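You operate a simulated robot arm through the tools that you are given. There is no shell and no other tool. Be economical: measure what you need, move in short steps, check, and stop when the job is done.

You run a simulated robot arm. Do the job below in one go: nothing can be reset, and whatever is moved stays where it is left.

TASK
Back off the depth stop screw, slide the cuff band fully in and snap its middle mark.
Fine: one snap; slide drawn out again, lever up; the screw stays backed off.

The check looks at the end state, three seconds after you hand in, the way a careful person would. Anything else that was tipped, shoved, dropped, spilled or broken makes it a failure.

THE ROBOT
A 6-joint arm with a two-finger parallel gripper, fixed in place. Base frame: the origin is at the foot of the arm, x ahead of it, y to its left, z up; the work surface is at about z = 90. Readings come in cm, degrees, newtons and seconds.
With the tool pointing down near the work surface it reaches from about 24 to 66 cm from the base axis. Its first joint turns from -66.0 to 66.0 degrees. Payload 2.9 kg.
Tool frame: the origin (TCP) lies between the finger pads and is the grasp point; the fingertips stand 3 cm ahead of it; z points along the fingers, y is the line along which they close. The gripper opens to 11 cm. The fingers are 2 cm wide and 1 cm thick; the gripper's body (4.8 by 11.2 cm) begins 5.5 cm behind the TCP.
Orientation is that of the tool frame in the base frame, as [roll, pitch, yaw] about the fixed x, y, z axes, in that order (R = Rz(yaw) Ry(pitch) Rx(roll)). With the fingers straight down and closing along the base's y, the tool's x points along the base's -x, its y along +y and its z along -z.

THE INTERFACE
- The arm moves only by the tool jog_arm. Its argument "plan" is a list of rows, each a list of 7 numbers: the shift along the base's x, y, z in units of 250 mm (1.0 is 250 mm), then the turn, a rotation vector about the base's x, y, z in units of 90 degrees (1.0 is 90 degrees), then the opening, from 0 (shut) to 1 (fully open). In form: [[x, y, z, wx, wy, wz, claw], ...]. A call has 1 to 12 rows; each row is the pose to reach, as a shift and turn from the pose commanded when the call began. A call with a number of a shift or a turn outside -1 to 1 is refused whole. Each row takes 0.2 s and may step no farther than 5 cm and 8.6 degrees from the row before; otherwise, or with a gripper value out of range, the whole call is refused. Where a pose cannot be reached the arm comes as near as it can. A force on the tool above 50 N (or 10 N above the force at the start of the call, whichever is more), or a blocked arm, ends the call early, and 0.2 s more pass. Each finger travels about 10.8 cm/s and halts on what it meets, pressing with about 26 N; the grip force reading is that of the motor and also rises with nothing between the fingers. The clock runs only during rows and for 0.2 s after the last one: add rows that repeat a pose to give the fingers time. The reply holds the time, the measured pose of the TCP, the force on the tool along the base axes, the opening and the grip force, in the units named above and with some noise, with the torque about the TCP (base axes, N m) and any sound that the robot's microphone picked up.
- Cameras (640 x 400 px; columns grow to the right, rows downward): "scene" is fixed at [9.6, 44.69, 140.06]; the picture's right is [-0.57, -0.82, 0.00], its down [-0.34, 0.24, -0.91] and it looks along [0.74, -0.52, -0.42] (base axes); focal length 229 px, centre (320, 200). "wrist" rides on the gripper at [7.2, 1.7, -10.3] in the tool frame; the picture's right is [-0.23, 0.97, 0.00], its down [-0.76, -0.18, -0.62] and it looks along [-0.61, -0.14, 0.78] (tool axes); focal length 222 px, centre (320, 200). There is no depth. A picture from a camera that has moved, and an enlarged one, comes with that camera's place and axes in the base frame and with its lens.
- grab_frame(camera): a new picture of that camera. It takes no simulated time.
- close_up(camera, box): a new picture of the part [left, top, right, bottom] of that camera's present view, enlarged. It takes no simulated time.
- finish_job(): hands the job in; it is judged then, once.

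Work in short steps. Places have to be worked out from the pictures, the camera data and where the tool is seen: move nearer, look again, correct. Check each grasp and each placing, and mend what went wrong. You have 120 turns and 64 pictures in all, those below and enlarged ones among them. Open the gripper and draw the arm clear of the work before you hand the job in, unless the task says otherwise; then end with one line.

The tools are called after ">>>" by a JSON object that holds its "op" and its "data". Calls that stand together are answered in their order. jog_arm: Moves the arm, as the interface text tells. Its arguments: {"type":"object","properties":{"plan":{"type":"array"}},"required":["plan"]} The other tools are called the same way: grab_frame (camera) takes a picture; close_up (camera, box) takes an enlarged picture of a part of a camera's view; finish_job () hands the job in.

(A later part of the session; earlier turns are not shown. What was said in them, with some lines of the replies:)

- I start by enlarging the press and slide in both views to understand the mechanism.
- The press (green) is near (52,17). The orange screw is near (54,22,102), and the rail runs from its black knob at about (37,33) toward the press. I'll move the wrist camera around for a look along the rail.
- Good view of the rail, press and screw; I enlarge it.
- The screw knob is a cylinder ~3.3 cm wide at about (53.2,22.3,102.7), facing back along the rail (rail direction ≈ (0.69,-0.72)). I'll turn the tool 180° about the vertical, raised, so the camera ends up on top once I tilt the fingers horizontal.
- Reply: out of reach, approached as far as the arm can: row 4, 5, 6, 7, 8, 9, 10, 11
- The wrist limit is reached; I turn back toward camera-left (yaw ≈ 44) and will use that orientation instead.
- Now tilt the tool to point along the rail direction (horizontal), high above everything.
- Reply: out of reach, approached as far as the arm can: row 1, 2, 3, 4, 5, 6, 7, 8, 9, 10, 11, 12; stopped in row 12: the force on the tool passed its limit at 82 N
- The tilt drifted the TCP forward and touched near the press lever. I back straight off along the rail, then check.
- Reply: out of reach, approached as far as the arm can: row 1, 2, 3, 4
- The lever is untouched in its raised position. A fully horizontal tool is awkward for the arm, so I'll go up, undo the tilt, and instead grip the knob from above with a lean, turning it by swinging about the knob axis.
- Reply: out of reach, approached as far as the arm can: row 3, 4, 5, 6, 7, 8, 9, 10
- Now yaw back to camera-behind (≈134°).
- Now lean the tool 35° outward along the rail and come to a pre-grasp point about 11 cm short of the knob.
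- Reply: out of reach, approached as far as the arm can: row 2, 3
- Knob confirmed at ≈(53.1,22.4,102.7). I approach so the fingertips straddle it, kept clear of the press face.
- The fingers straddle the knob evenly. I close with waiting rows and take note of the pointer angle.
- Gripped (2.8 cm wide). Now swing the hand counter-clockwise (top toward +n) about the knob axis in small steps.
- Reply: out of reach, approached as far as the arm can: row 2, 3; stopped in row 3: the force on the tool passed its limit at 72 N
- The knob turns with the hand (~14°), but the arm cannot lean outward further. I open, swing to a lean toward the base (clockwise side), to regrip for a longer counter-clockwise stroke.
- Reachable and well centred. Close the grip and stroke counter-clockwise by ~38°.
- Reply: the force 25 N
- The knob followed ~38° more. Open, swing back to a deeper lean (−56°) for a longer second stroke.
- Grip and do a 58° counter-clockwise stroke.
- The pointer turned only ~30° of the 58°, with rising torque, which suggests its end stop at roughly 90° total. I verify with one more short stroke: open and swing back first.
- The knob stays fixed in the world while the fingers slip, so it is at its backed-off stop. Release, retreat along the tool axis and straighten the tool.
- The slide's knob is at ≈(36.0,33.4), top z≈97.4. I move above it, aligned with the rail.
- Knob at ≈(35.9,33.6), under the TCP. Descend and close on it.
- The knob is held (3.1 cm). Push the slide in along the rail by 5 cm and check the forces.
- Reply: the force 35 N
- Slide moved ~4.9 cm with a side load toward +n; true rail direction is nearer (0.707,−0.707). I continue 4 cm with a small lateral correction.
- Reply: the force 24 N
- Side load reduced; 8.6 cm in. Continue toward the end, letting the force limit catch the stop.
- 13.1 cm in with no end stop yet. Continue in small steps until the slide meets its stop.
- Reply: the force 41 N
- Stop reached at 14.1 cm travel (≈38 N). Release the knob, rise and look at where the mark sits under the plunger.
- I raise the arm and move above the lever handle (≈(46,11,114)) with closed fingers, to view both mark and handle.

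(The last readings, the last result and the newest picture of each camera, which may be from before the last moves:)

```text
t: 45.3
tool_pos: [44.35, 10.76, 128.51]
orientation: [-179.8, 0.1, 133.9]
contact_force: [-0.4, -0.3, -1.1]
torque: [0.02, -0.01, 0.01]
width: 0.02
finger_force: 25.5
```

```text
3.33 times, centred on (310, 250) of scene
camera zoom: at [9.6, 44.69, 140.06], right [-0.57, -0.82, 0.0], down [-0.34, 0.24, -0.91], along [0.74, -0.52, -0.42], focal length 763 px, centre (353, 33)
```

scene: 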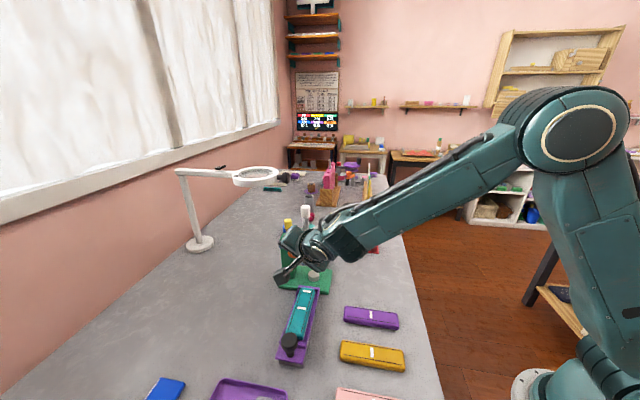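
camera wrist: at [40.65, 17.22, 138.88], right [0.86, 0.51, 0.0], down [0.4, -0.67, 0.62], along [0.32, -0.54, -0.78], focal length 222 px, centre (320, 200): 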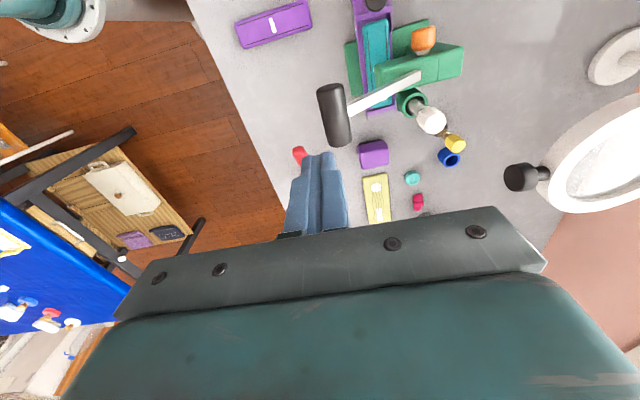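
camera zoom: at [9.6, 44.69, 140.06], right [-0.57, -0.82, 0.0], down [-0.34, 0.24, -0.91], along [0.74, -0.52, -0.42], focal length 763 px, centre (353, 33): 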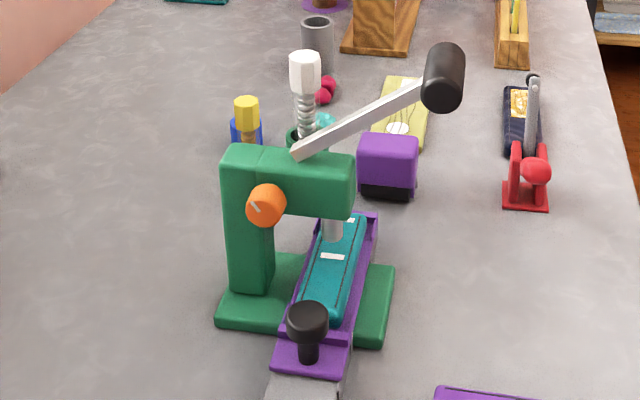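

The slide is in and the middle mark is near the plunger. I enlarge to check alignment.

>>> {"op": "close_up", "data": {"camera": "scene", "box": [285, 225, 335, 275]}}

>>> {"op": "close_up", "data": {"camera": "wrist", "box": [300, 0, 480, 160]}}

```text
8.00 times, centred on (310, 250) of scene
camera zoom: at [9.6, 44.69, 140.06], right [-0.57, -0.82, 0.0], down [-0.34, 0.24, -0.91], along [0.74, -0.52, -0.42], focal length 1830 px, centre (400, -200)
```

zoom: 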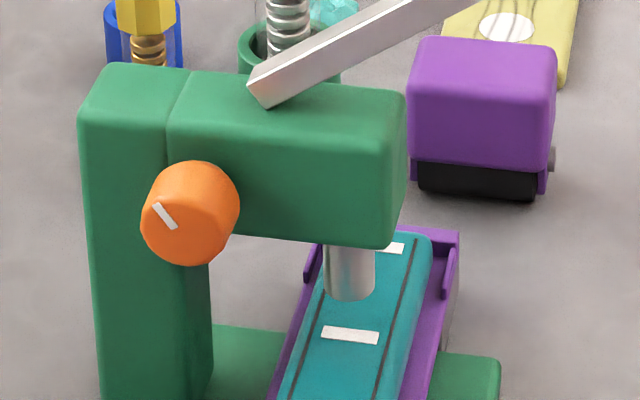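

```text
2.50 times, centred on (390, 80) of wrist
camera zoom: at [40.65, 17.22, 138.88], right [0.86, 0.51, 0.0], down [0.4, -0.67, 0.62], along [0.32, -0.54, -0.78], focal length 555 px, centre (145, 500)
```

zoom: 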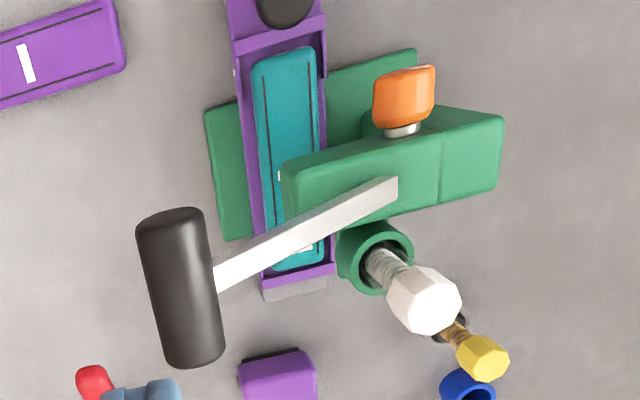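

The mark sits at the plunger axis within my measuring error, the slide is hard against its stop, and the screw visibly stands out. Now bring the closed fingertips over the lever handle at ≈(46.6,10.5,112.5).

>>> {"op": "jog_arm", "data": {"plan": [[0.044, -0.006, -0.1, 0, 0, 0, 0], [0.088, -0.01, -0.22, 0, 0, 0, 0], [0.088, -0.01, -0.34, 0, 0, 0, 0], [0.088, -0.01, -0.4, 0, 0, 0, 0]]}}

>>> {"op": "close_up", "data": {"camera": "wrist", "box": [220, 60, 420, 220]}}

>>> {"op": "close_up", "data": {"camera": "scene", "box": [270, 170, 390, 290]}}

```text
t: 46.3
tool_pos: [46.52, 10.46, 118.2]
orientation: [-179.8, 0.0, 133.9]
contact_force: [-0.4, 0.3, 0.5]
torque: [-0.04, -0.01, -0.01]
width: 0.0
finger_force: 26.1
```

```text
2.50 times, centred on (320, 140) of wrist
camera zoom: at [42.84, 16.92, 128.64], right [0.86, 0.51, 0.0], down [0.4, -0.67, 0.62], along [0.32, -0.54, -0.78], focal length 555 px, centre (320, 350)
```

zoom: 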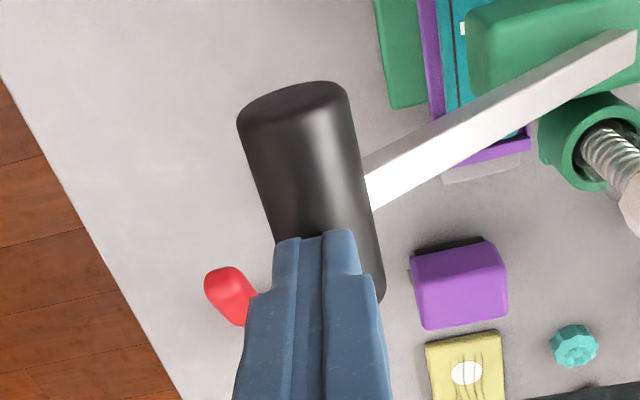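

```text
3.33 times, centred on (330, 230) of scene
camera zoom: at [9.6, 44.69, 140.06], right [-0.57, -0.82, 0.0], down [-0.34, 0.24, -0.91], along [0.74, -0.52, -0.42], focal length 763 px, centre (287, 100)
```

zoom: 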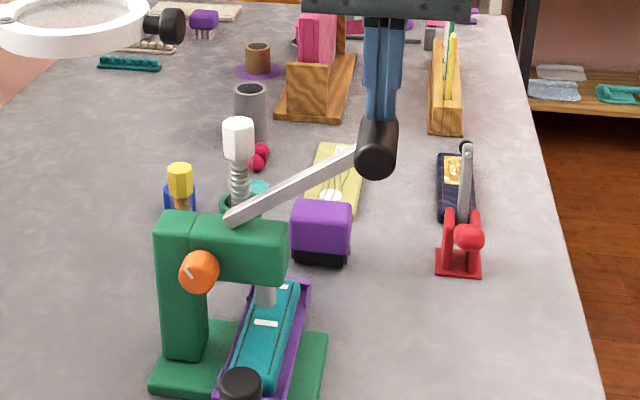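

Tips are right over the handle. Press down in small steps, watching force and sound.

>>> {"op": "jog_arm", "data": {"plan": [[-0.016, 0.016, -0.02, 0, 0, 0, 0], [-0.018, 0.014, -0.05, 0, 0, 0, 0], [-0.022, 0.01, -0.08, 0, 0, 0, 0], [-0.027, 0.005, -0.11, 0, 0, 0, 0], [-0.032, 0.0, -0.14, 0, 0, 0, 0], [-0.036, -0.004, -0.17, 0, 0, 0, 0]]}}

>>> {"op": "close_up", "data": {"camera": "scene", "box": [270, 170, 390, 290]}}

```text
t: 47.7
tool_pos: [45.81, 10.48, 114.0]
orientation: [-179.8, 0.0, 133.8]
contact_force: [-6.2, -7.2, 9.1]
torque: [-0.27, 0.24, 0.04]
width: 0.0
finger_force: 25.8
```

```text
3.33 times, centred on (330, 230) of scene
camera zoom: at [9.57, 44.66, 140.07], right [-0.57, -0.82, 0.0], down [-0.34, 0.24, -0.91], along [0.74, -0.52, -0.42], focal length 763 px, centre (287, 100)
```

zoom: 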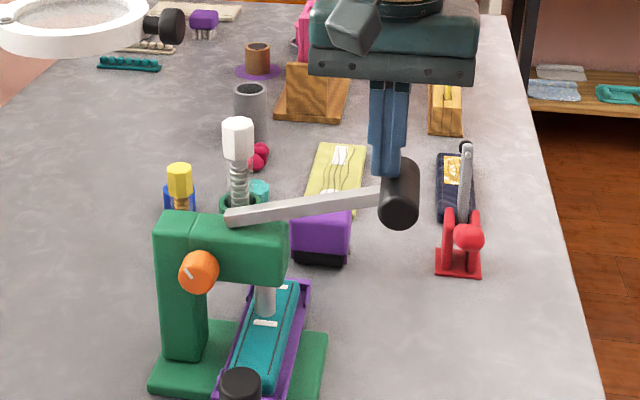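

Lever is coming down and the plunger is heading for the mark. Continue with a small outward shift to follow the handle.

>>> {"op": "jog_arm", "data": {"plan": [[-0.014, -0.014, -0.02, 0, 0, 0, 0], [-0.018, -0.018, -0.045, 0, 0, 0, 0], [-0.02, -0.02, -0.07, 0, 0, 0, 0], [-0.021, -0.021, -0.095, 0, 0, 0, 0], [-0.021, -0.021, -0.12, 0, 0, 0, 0]]}}

>>> {"op": "close_up", "data": {"camera": "scene", "box": [270, 170, 390, 290]}}

```text
t: 48.9
tool_pos: [45.27, 9.99, 111.04]
orientation: [-179.9, 0.1, 134.0]
contact_force: [-3.0, -6.0, 7.5]
torque: [-0.19, 0.18, 0.07]
width: 0.0
finger_force: 26.1
```

```text
3.33 times, centred on (330, 230) of scene
camera zoom: at [9.58, 44.67, 140.07], right [-0.57, -0.82, 0.0], down [-0.34, 0.24, -0.91], along [0.74, -0.52, -0.42], focal length 763 px, centre (287, 100)
```

zoom: 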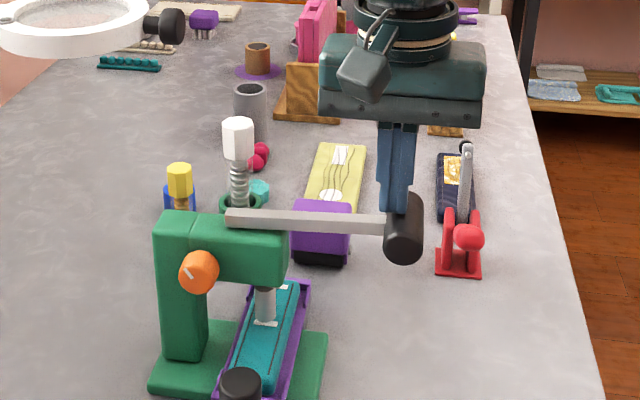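

Only ~8 N so far; the plunger is nearly on the mark. Continue down until the snap.

>>> {"op": "jog_arm", "data": {"plan": [[-0.006, -0.006, -0.025, 0, 0, 0, 0], [-0.007, -0.007, -0.05, 0, 0, 0, 0], [-0.006, -0.006, -0.075, 0, 0, 0, 0], [-0.004, -0.004, -0.1, 0, 0, 0, 0]]}}

>>> {"op": "close_up", "data": {"camera": "scene", "box": [270, 170, 390, 290]}}

```text
t: 49.9
tool_pos: [44.97, 9.87, 108.59]
orientation: [-179.8, 0.0, 133.8]
contact_force: [1.8, -1.6, 6.6]
torque: [-0.08, 0.01, 0.02]
width: 0.0
finger_force: 25.6
```

```text
3.33 times, centred on (330, 230) of scene
camera zoom: at [9.6, 44.68, 140.07], right [-0.57, -0.82, 0.0], down [-0.34, 0.24, -0.91], along [0.74, -0.52, -0.42], focal length 763 px, centre (287, 100)
```

zoom: 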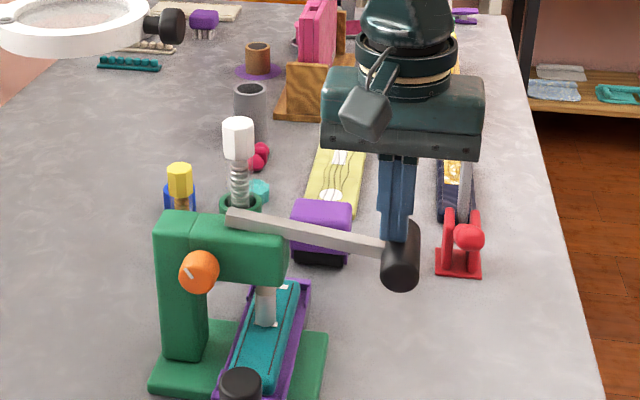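

The plunger now covers the middle mark. Press the last bit.

>>> {"op": "jog_arm", "data": {"plan": [[0.004, 0.004, -0.02, 0, 0, 0, 0], [0.006, 0.006, -0.04, 0, 0, 0, 0], [0.009, 0.009, -0.06, 0, 0, 0, 0], [0.012, 0.012, -0.08, 0, 0, 0, 0]]}}

>>> {"op": "close_up", "data": {"camera": "scene", "box": [270, 170, 390, 290]}}

```text
t: 50.9
tool_pos: [45.37, 10.2, 106.53]
orientation: [-179.8, 0.0, 134.0]
contact_force: [-8.4, -2.2, 10.0]
torque: [-0.14, 0.33, -0.03]
width: 0.0
finger_force: 25.7
```

```text
3.33 times, centred on (330, 230) of scene
camera zoom: at [9.56, 44.68, 140.07], right [-0.57, -0.82, 0.0], down [-0.34, 0.24, -0.91], along [0.74, -0.52, -0.42], focal length 763 px, centre (287, 100)
```

zoom: 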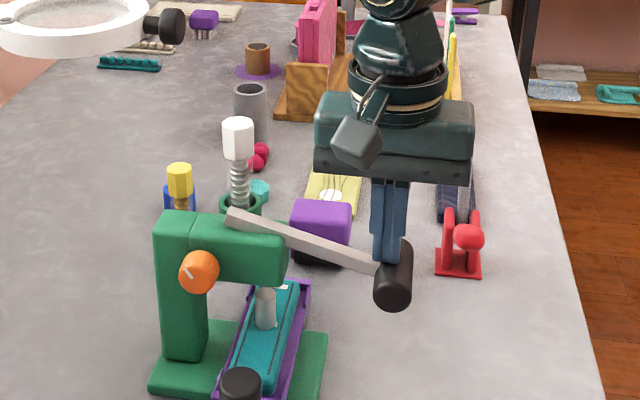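

Still only ~10 N, no snap sound yet. Continue down in small steps.

>>> {"op": "jog_arm", "data": {"plan": [[0.004, 0.004, -0.02, 0, 0, 0, 0], [0.009, 0.009, -0.04, 0, 0, 0, 0], [0.014, 0.014, -0.06, 0, 0, 0, 0], [0.019, 0.019, -0.08, 0, 0, 0, 0]]}}

>>> {"op": "close_up", "data": {"camera": "scene", "box": [270, 190, 390, 290]}}

```text
t: 51.6
tool_pos: [45.52, 10.22, 106.07]
orientation: [180.0, 0.3, 133.7]
contact_force: [-15.6, -6.2, 27.7]
torque: [-0.35, 0.5, -0.03]
width: 0.01
finger_force: 25.5
stopped in row 3: the force on the tool passed its limit at 55 N (the readings are from after the stop); the commanded pose is now the measured one
```

```text
4.00 times, centred on (330, 240) of scene
camera zoom: at [9.52, 44.66, 140.08], right [-0.57, -0.82, 0.0], down [-0.34, 0.24, -0.91], along [0.74, -0.52, -0.42], focal length 915 px, centre (280, 40)
```

zoom: 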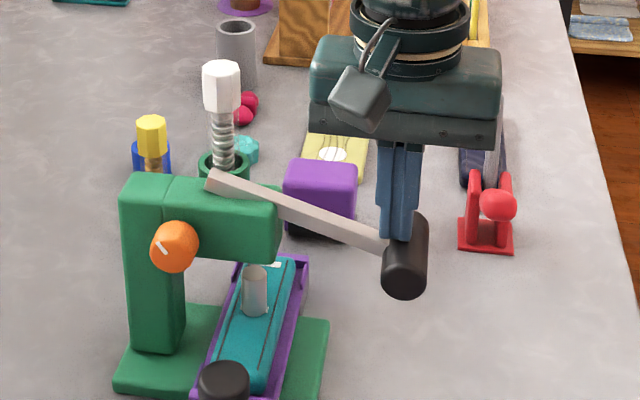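

Firm resistance now (55 N) but no snap heard. I press straight down in finer steps.

>>> {"op": "jog_arm", "data": {"plan": [[0, 0, -0.006, 0, 0, 0, 0], [0, 0, -0.012, 0, 0, 0, 0], [0, 0, -0.018, 0, 0, 0, 0], [0, 0, -0.024, 0, 0, 0, 0], [0, 0, -0.03, 0, 0, 0, 0]]}}

```text
t: 52.4
tool_pos: [45.54, 10.29, 106.07]
orientation: [179.5, 0.4, 133.8]
contact_force: [-15.5, -5.2, 26.6]
torque: [-0.25, 0.6, -0.04]
width: 0.0
finger_force: 26.2
stopped in row 3: the force on the tool passed its limit at 51 N (the readings are from after the stop); the commanded pose is now the measured one
```

No further motion. I look closely at plunger and cuff before deciding.

>>> {"op": "close_up", "data": {"camera": "scene", "box": [285, 225, 335, 275]}}

```text
8.00 times, centred on (310, 250) of scene
camera zoom: at [9.52, 44.66, 140.08], right [-0.57, -0.82, 0.0], down [-0.34, 0.24, -0.91], along [0.74, -0.52, -0.42], focal length 1830 px, centre (400, -200)
```

zoom: 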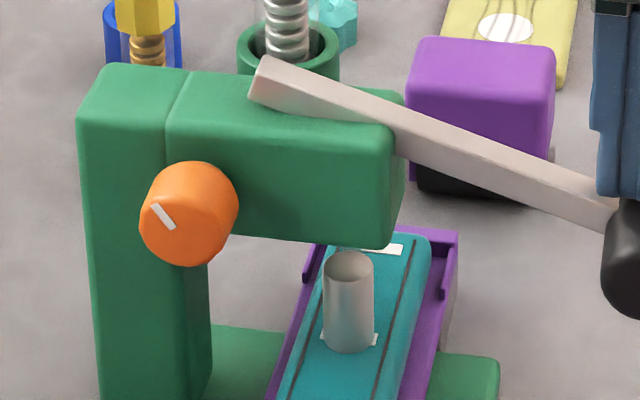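

The plunger sits squarely on the middle mark. I push along the lever's tangent (down and slightly inward) to be sure of a full press.

>>> {"op": "jog_arm", "data": {"plan": [[0.004, 0.004, -0.006, 0, 0, 0, 0], [0.006, 0.006, -0.012, 0, 0, 0, 0], [0.008, 0.008, -0.018, 0, 0, 0, 0], [0.01, 0.01, -0.024, 0, 0, 0, 0], [0.012, 0.012, -0.03, 0, 0, 0, 0]]}}

```text
t: 53.0
tool_pos: [45.64, 10.3, 106.01]
orientation: [179.8, 0.5, 133.6]
contact_force: [-14.5, -6.2, 25.9]
torque: [-0.28, 0.63, -0.06]
width: 0.01
finger_force: 26.0
stopped in row 3: the force on the tool passed its limit at 52 N (the readings are from after the stop); the commanded pose is now the measured one
```

The lever is at a firm bottom. I ease the tool up and look at whether the lever follows and whether a snap is set on the mark.

>>> {"op": "jog_arm", "data": {"plan": [[0, 0, 0.03, 0, 0, 0, 0], [-0.01, -0.01, 0.1, 0, 0, 0, 0], [-0.01, -0.01, 0.2, 0, 0, 0, 0], [0, 0, 0.35, 0, 0, 0, 0], [0, 0, 0.5, 0, 0, 0, 0]]}}

>>> {"op": "close_up", "data": {"camera": "scene", "box": [275, 195, 375, 275]}}

```text
t: 54.2
tool_pos: [45.42, 10.12, 118.04]
orientation: [179.9, 0.3, 133.7]
contact_force: [0.6, -0.4, 2.3]
torque: [0.0, -0.01, 0.02]
width: 0.02
finger_force: 25.4
```

```text
5.00 times, centred on (325, 235) of scene
camera zoom: at [9.6, 44.69, 140.06], right [-0.57, -0.82, 0.0], down [-0.34, 0.24, -0.91], along [0.74, -0.52, -0.42], focal length 1144 px, centre (295, 25)
```

zoom: 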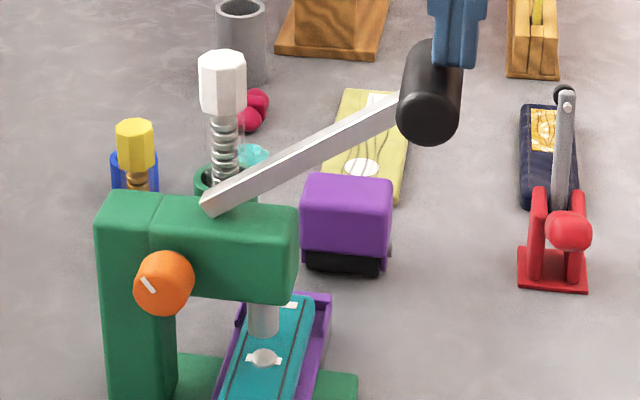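

A single snap is set on the middle mark and the lever springs back up. Lift clear and go back toward the slide knob with open fingers.

>>> {"op": "jog_arm", "data": {"plan": [[0, 0, 0.15, 0, 0, 0, 0], [-0.02, 0.02, 0.32, 0, 0, 0, 0], [-0.06, 0.15, 0.42, 0, 0, 0, 0.1], [-0.1, 0.3, 0.42, 0, 0, 0, 0.3], [-0.14, 0.45, 0.42, 0, 0, 0, 0.5], [-0.18, 0.6, 0.42, 0, 0, 0, 0.55], [-0.2, 0.74, 0.36, 0, 0, 0, 0.55], [-0.2, 0.76, 0.2, 0, 0, 0, 0.55], [-0.2, 0.76, 0.04, 0, 0, 0, 0.55], [-0.2, 0.76, -0.12, 0, 0, 0, 0.55]]}}

>>> {"op": "grab_frame", "data": {"camera": "wrist"}}

>>> {"op": "close_up", "data": {"camera": "scene", "box": [250, 180, 390, 310]}}

```text
t: 56.4
tool_pos: [41.18, 30.61, 116.5]
orientation: [-179.2, -1.5, 128.9]
contact_force: [-4.3, 0.1, 0.3]
torque: [0.08, -0.39, 0.09]
width: 6.05
finger_force: 0.1
out of reach, approached as far as the arm can: row 9, 10
```

```text
15 pictures are left
camera wrist: at [38.24, 37.26, 127.03], right [0.9, 0.43, -0.02], down [0.36, -0.71, 0.61], along [0.25, -0.55, -0.8], focal length 222 px, centre (320, 200)
```

wrist: 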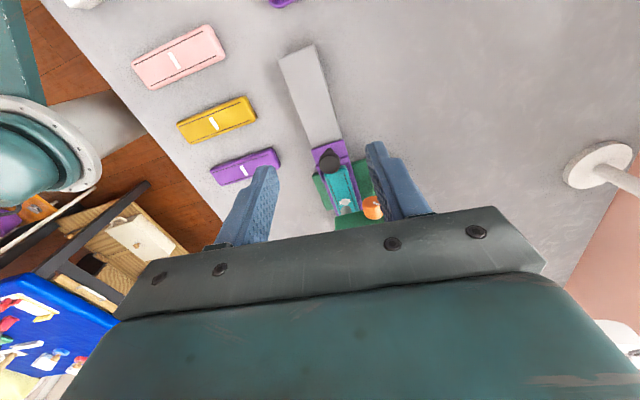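

```text
3.08 times, centred on (320, 245) of scene
camera zoom: at [9.61, 44.69, 140.06], right [-0.57, -0.82, 0.0], down [-0.34, 0.24, -0.91], along [0.74, -0.52, -0.42], focal length 704 px, centre (320, 62)
```

zoom: 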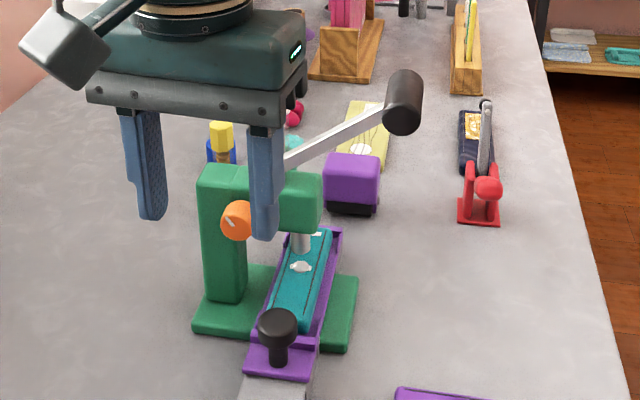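

Slight reach trouble on the last rows; I re-level the tool (yaw back to 134°) with a small move.

>>> {"op": "jog_arm", "data": {"plan": [[-0.02, 0, 0, 0, 0, 0.02, 0.55], [-0.05, 0.02, -0.02, 0.01, 0.018, 0.055, 0.55], [-0.09, 0.03, -0.08, 0.01, 0.018, 0.055, 0.55]]}}

```text
t: 57.2
tool_pos: [37.45, 34.3, 115.25]
orientation: [-178.8, -5.4, 138.5]
contact_force: [0.2, -0.4, 0.6]
torque: [0.01, 0.0, 0.0]
width: 6.05
finger_force: 0.0
out of reach, approached as far as the arm can: row 1, 2, 3
```

The solver wandered; I command a level pose nearer the knob, at lower height, in several small rows.

>>> {"op": "jog_arm", "data": {"plan": [[0.03, -0.05, 0.0, -0.01, -0.018, -0.017, 0.55], [0.07, -0.11, -0.04, -0.02, -0.036, -0.034, 0.55], [0.11, -0.17, -0.08, -0.03, -0.0535, -0.05, 0.55], [0.16, -0.24, -0.12, -0.03, -0.0535, -0.05, 0.55], [0.18, -0.27, -0.2, -0.03, -0.0535, -0.05, 0.55]]}}

>>> {"op": "grab_frame", "data": {"camera": "scene"}}

```text
t: 58.4
tool_pos: [43.07, 23.21, 108.25]
orientation: [178.9, 3.9, 134.0]
contact_force: [0.4, 0.7, 0.9]
torque: [0.0, 0.02, 0.01]
width: 6.02
finger_force: 0.0
out of reach, approached as far as the arm can: row 1
```

```text
13 pictures are left
```

scene: 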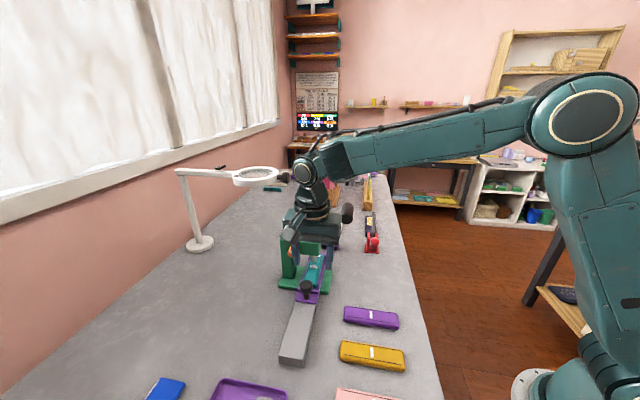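

Back in a good pose. Level the tool and go above the slide knob at (46.1,23.2).

>>> {"op": "jog_arm", "data": {"plan": [[0.06, 0, -0.05, 0.012, 0.02, 0, 0.55], [0.121, 0, -0.1, 0.023, 0.039, 0, 0.55], [0.121, 0, -0.17, 0.023, 0.039, 0, 0.55]]}}

>>> {"op": "close_up", "data": {"camera": "wrist", "box": [230, 90, 410, 230]}}

```text
t: 59.2
tool_pos: [46.09, 23.42, 103.95]
orientation: [179.9, -0.1, 134.1]
contact_force: [0.8, -1.2, -0.7]
torque: [-0.04, -0.01, 0.0]
width: 6.06
finger_force: 0.0
```

```text
2.86 times, centred on (320, 160) of wrist
camera zoom: at [42.24, 29.76, 114.32], right [0.86, 0.52, 0.0], down [0.4, -0.67, 0.62], along [0.32, -0.53, -0.78], focal length 635 px, centre (320, 314)
```

zoom: 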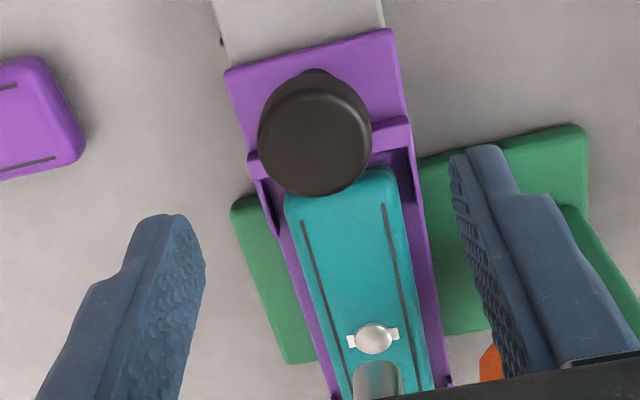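

Knob at ≈(45.9,23.6), centred between the fingers. Descend and grip.

>>> {"op": "jog_arm", "data": {"plan": [[-0.004, 0.002, -0.14, 0, 0, 0, 0.55], [-0.006, 0.004, -0.27, 0, 0, 0, 0.55], [-0.006, 0.004, -0.27, 0, 0, 0, 0.4], [-0.006, 0.004, -0.27, 0, 0, 0, 0.25], [-0.006, 0.004, -0.27, 0, 0, 0, 0.25], [-0.006, 0.004, -0.27, 0, 0, 0, 0.25]]}}

```text
t: 60.6
tool_pos: [45.76, 23.56, 97.25]
orientation: [179.9, 0.0, 134.1]
contact_force: [9.8, 8.7, -6.8]
torque: [-0.36, -0.45, 0.05]
width: 3.16
finger_force: 44.8
```

Gripped (3.2 cm). Draw the slide out, first 7 cm.

>>> {"op": "jog_arm", "data": {"plan": [[-0.028, 0.028, 0, 0, 0, 0, 0.25], [-0.06, 0.06, 0, 0, 0, 0, 0.25], [-0.095, 0.095, 0, 0, 0, 0, 0.25], [-0.13, 0.13, 0, 0, 0, 0, 0.25], [-0.165, 0.165, 0, 0, 0, 0, 0.25], [-0.2, 0.2, 0, 0, 0, 0, 0.25]]}}

```text
t: 62.0
tool_pos: [40.73, 28.55, 97.21]
orientation: [179.9, 0.0, 134.2]
contact_force: [-6.3, -7.9, 28.9]
torque: [-0.23, 0.43, -0.17]
width: 3.19
finger_force: 45.1
```

Going well. Continue the rest until the outer stop.

>>> {"op": "jog_arm", "data": {"plan": [[-0.03, 0.03, 0.004, 0, 0, 0, 0.25], [-0.065, 0.065, 0.004, 0, 0, 0, 0.25], [-0.1, 0.1, 0.004, 0, 0, 0, 0.25], [-0.135, 0.135, 0.004, 0, 0, 0, 0.25], [-0.165, 0.164, 0.004, 0, 0, 0, 0.25], [-0.188, 0.186, 0.004, 0, 0, 0, 0.25]]}}

```text
t: 63.4
tool_pos: [36.05, 33.29, 97.31]
orientation: [179.8, 0.1, 134.1]
contact_force: [2.8, 4.2, 18.9]
torque: [-0.65, -0.32, -0.03]
width: 3.16
finger_force: 45.2
```

Back at its original outer position. A tiny nudge, then release and rise.

>>> {"op": "jog_arm", "data": {"plan": [[-0.004, 0.004, 0, 0, 0, 0, 0.25], [-0.006, 0.006, 0, 0, 0, 0, 0.25], [-0.006, 0.006, 0, 0, 0, 0, 0.4], [-0.006, 0.006, 0, 0, 0, 0, 0.55], [-0.006, 0.006, 0, 0, 0, 0, 0.55], [-0.006, 0.006, 0.12, 0, 0, 0, 0.55], [-0.006, 0.006, 0.3, 0, 0, 0, 0.55], [-0.05, -0.1, 0.46, 0, 0, 0, 0.55], [-0.1, -0.24, 0.62, 0, 0, 0, 0.7]]}}

>>> {"op": "grab_frame", "data": {"camera": "scene"}}

>>> {"op": "close_up", "data": {"camera": "scene", "box": [250, 190, 370, 370]}}

```text
refused: row 9 steps farther than a row can; nothing moved
```

```text
11 pictures are left
```

scene: 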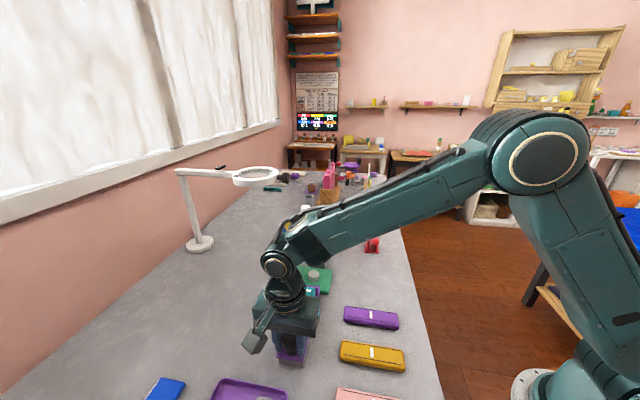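

```text
2.22 times, centred on (310, 280) of scene
camera zoom: at [9.59, 44.68, 140.07], right [-0.57, -0.82, 0.0], down [-0.34, 0.24, -0.91], along [0.74, -0.52, -0.42], focal length 508 px, centre (342, 22)
```

zoom: 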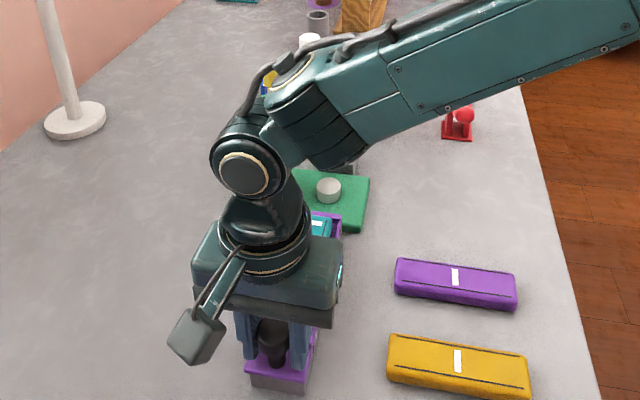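

That call was refused for one overly long step; I repeat it with smaller steps.

>>> {"op": "jog_arm", "data": {"plan": [[-0.004, 0.004, 0, 0, 0, 0, 0.25], [-0.006, 0.006, 0, 0, 0, 0, 0.25], [-0.006, 0.006, 0, 0, 0, 0, 0.4], [-0.006, 0.006, 0, 0, 0, 0, 0.55], [-0.006, 0.006, 0, 0, 0, 0, 0.55], [-0.006, 0.006, 0.12, 0, 0, 0, 0.55], [-0.006, 0.006, 0.28, 0, 0, 0, 0.55], [-0.04, -0.08, 0.4, 0, 0, 0, 0.55], [-0.07, -0.18, 0.54, 0, 0, 0, 0.6], [-0.1, -0.3, 0.68, 0, 0, 0, 0.6], [-0.13, -0.44, 0.78, 0, 0, 0, 0.6], [-0.15, -0.58, 0.88, 0, 0, 0, 0.6]]}}

>>> {"op": "grab_frame", "data": {"camera": "scene"}}

>>> {"op": "close_up", "data": {"camera": "scene", "box": [250, 190, 370, 370]}}

```text
t: 66.0
tool_pos: [32.08, 18.85, 119.5]
orientation: [180.0, 0.0, 134.2]
contact_force: [0.4, 0.1, 0.9]
torque: [0.01, 0.0, -0.03]
width: 6.62
finger_force: 0.1
```

```text
9 pictures are left
```

scene: 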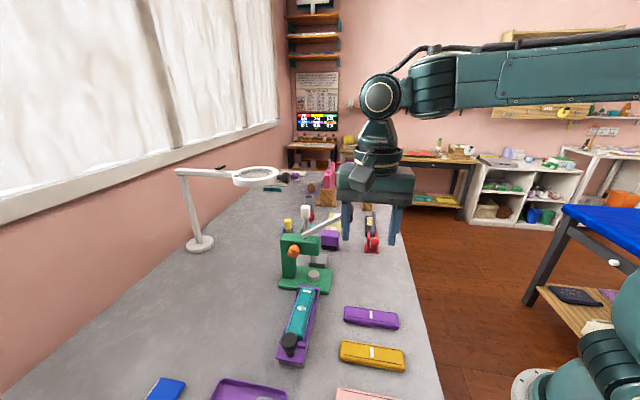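

```text
2.22 times, centred on (310, 280) of scene
camera zoom: at [9.6, 44.69, 140.06], right [-0.57, -0.82, 0.0], down [-0.34, 0.24, -0.91], along [0.74, -0.52, -0.42], focal length 508 px, centre (342, 22)
```

zoom: 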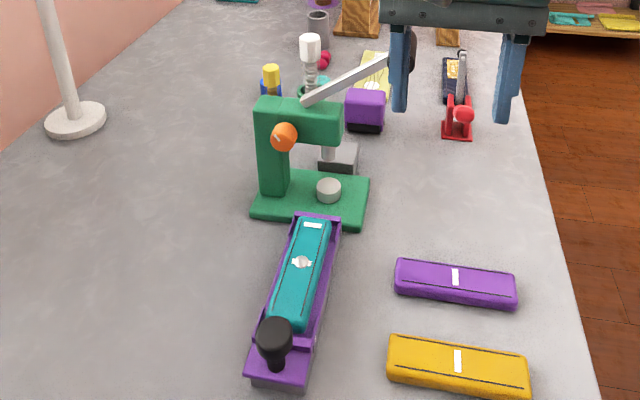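

Everything checks out: one snap on the middle mark, slide out, lever up, screw still backed off, and the arm is clear with the gripper open. I hand in.

>>> {"op": "finish_job", "data": {}}

```text
The job is handed in.
```

The depth stop screw is backed off to its stop, the cuff band has one snap on its middle mark, the slide is drawn out again and the lever is up.
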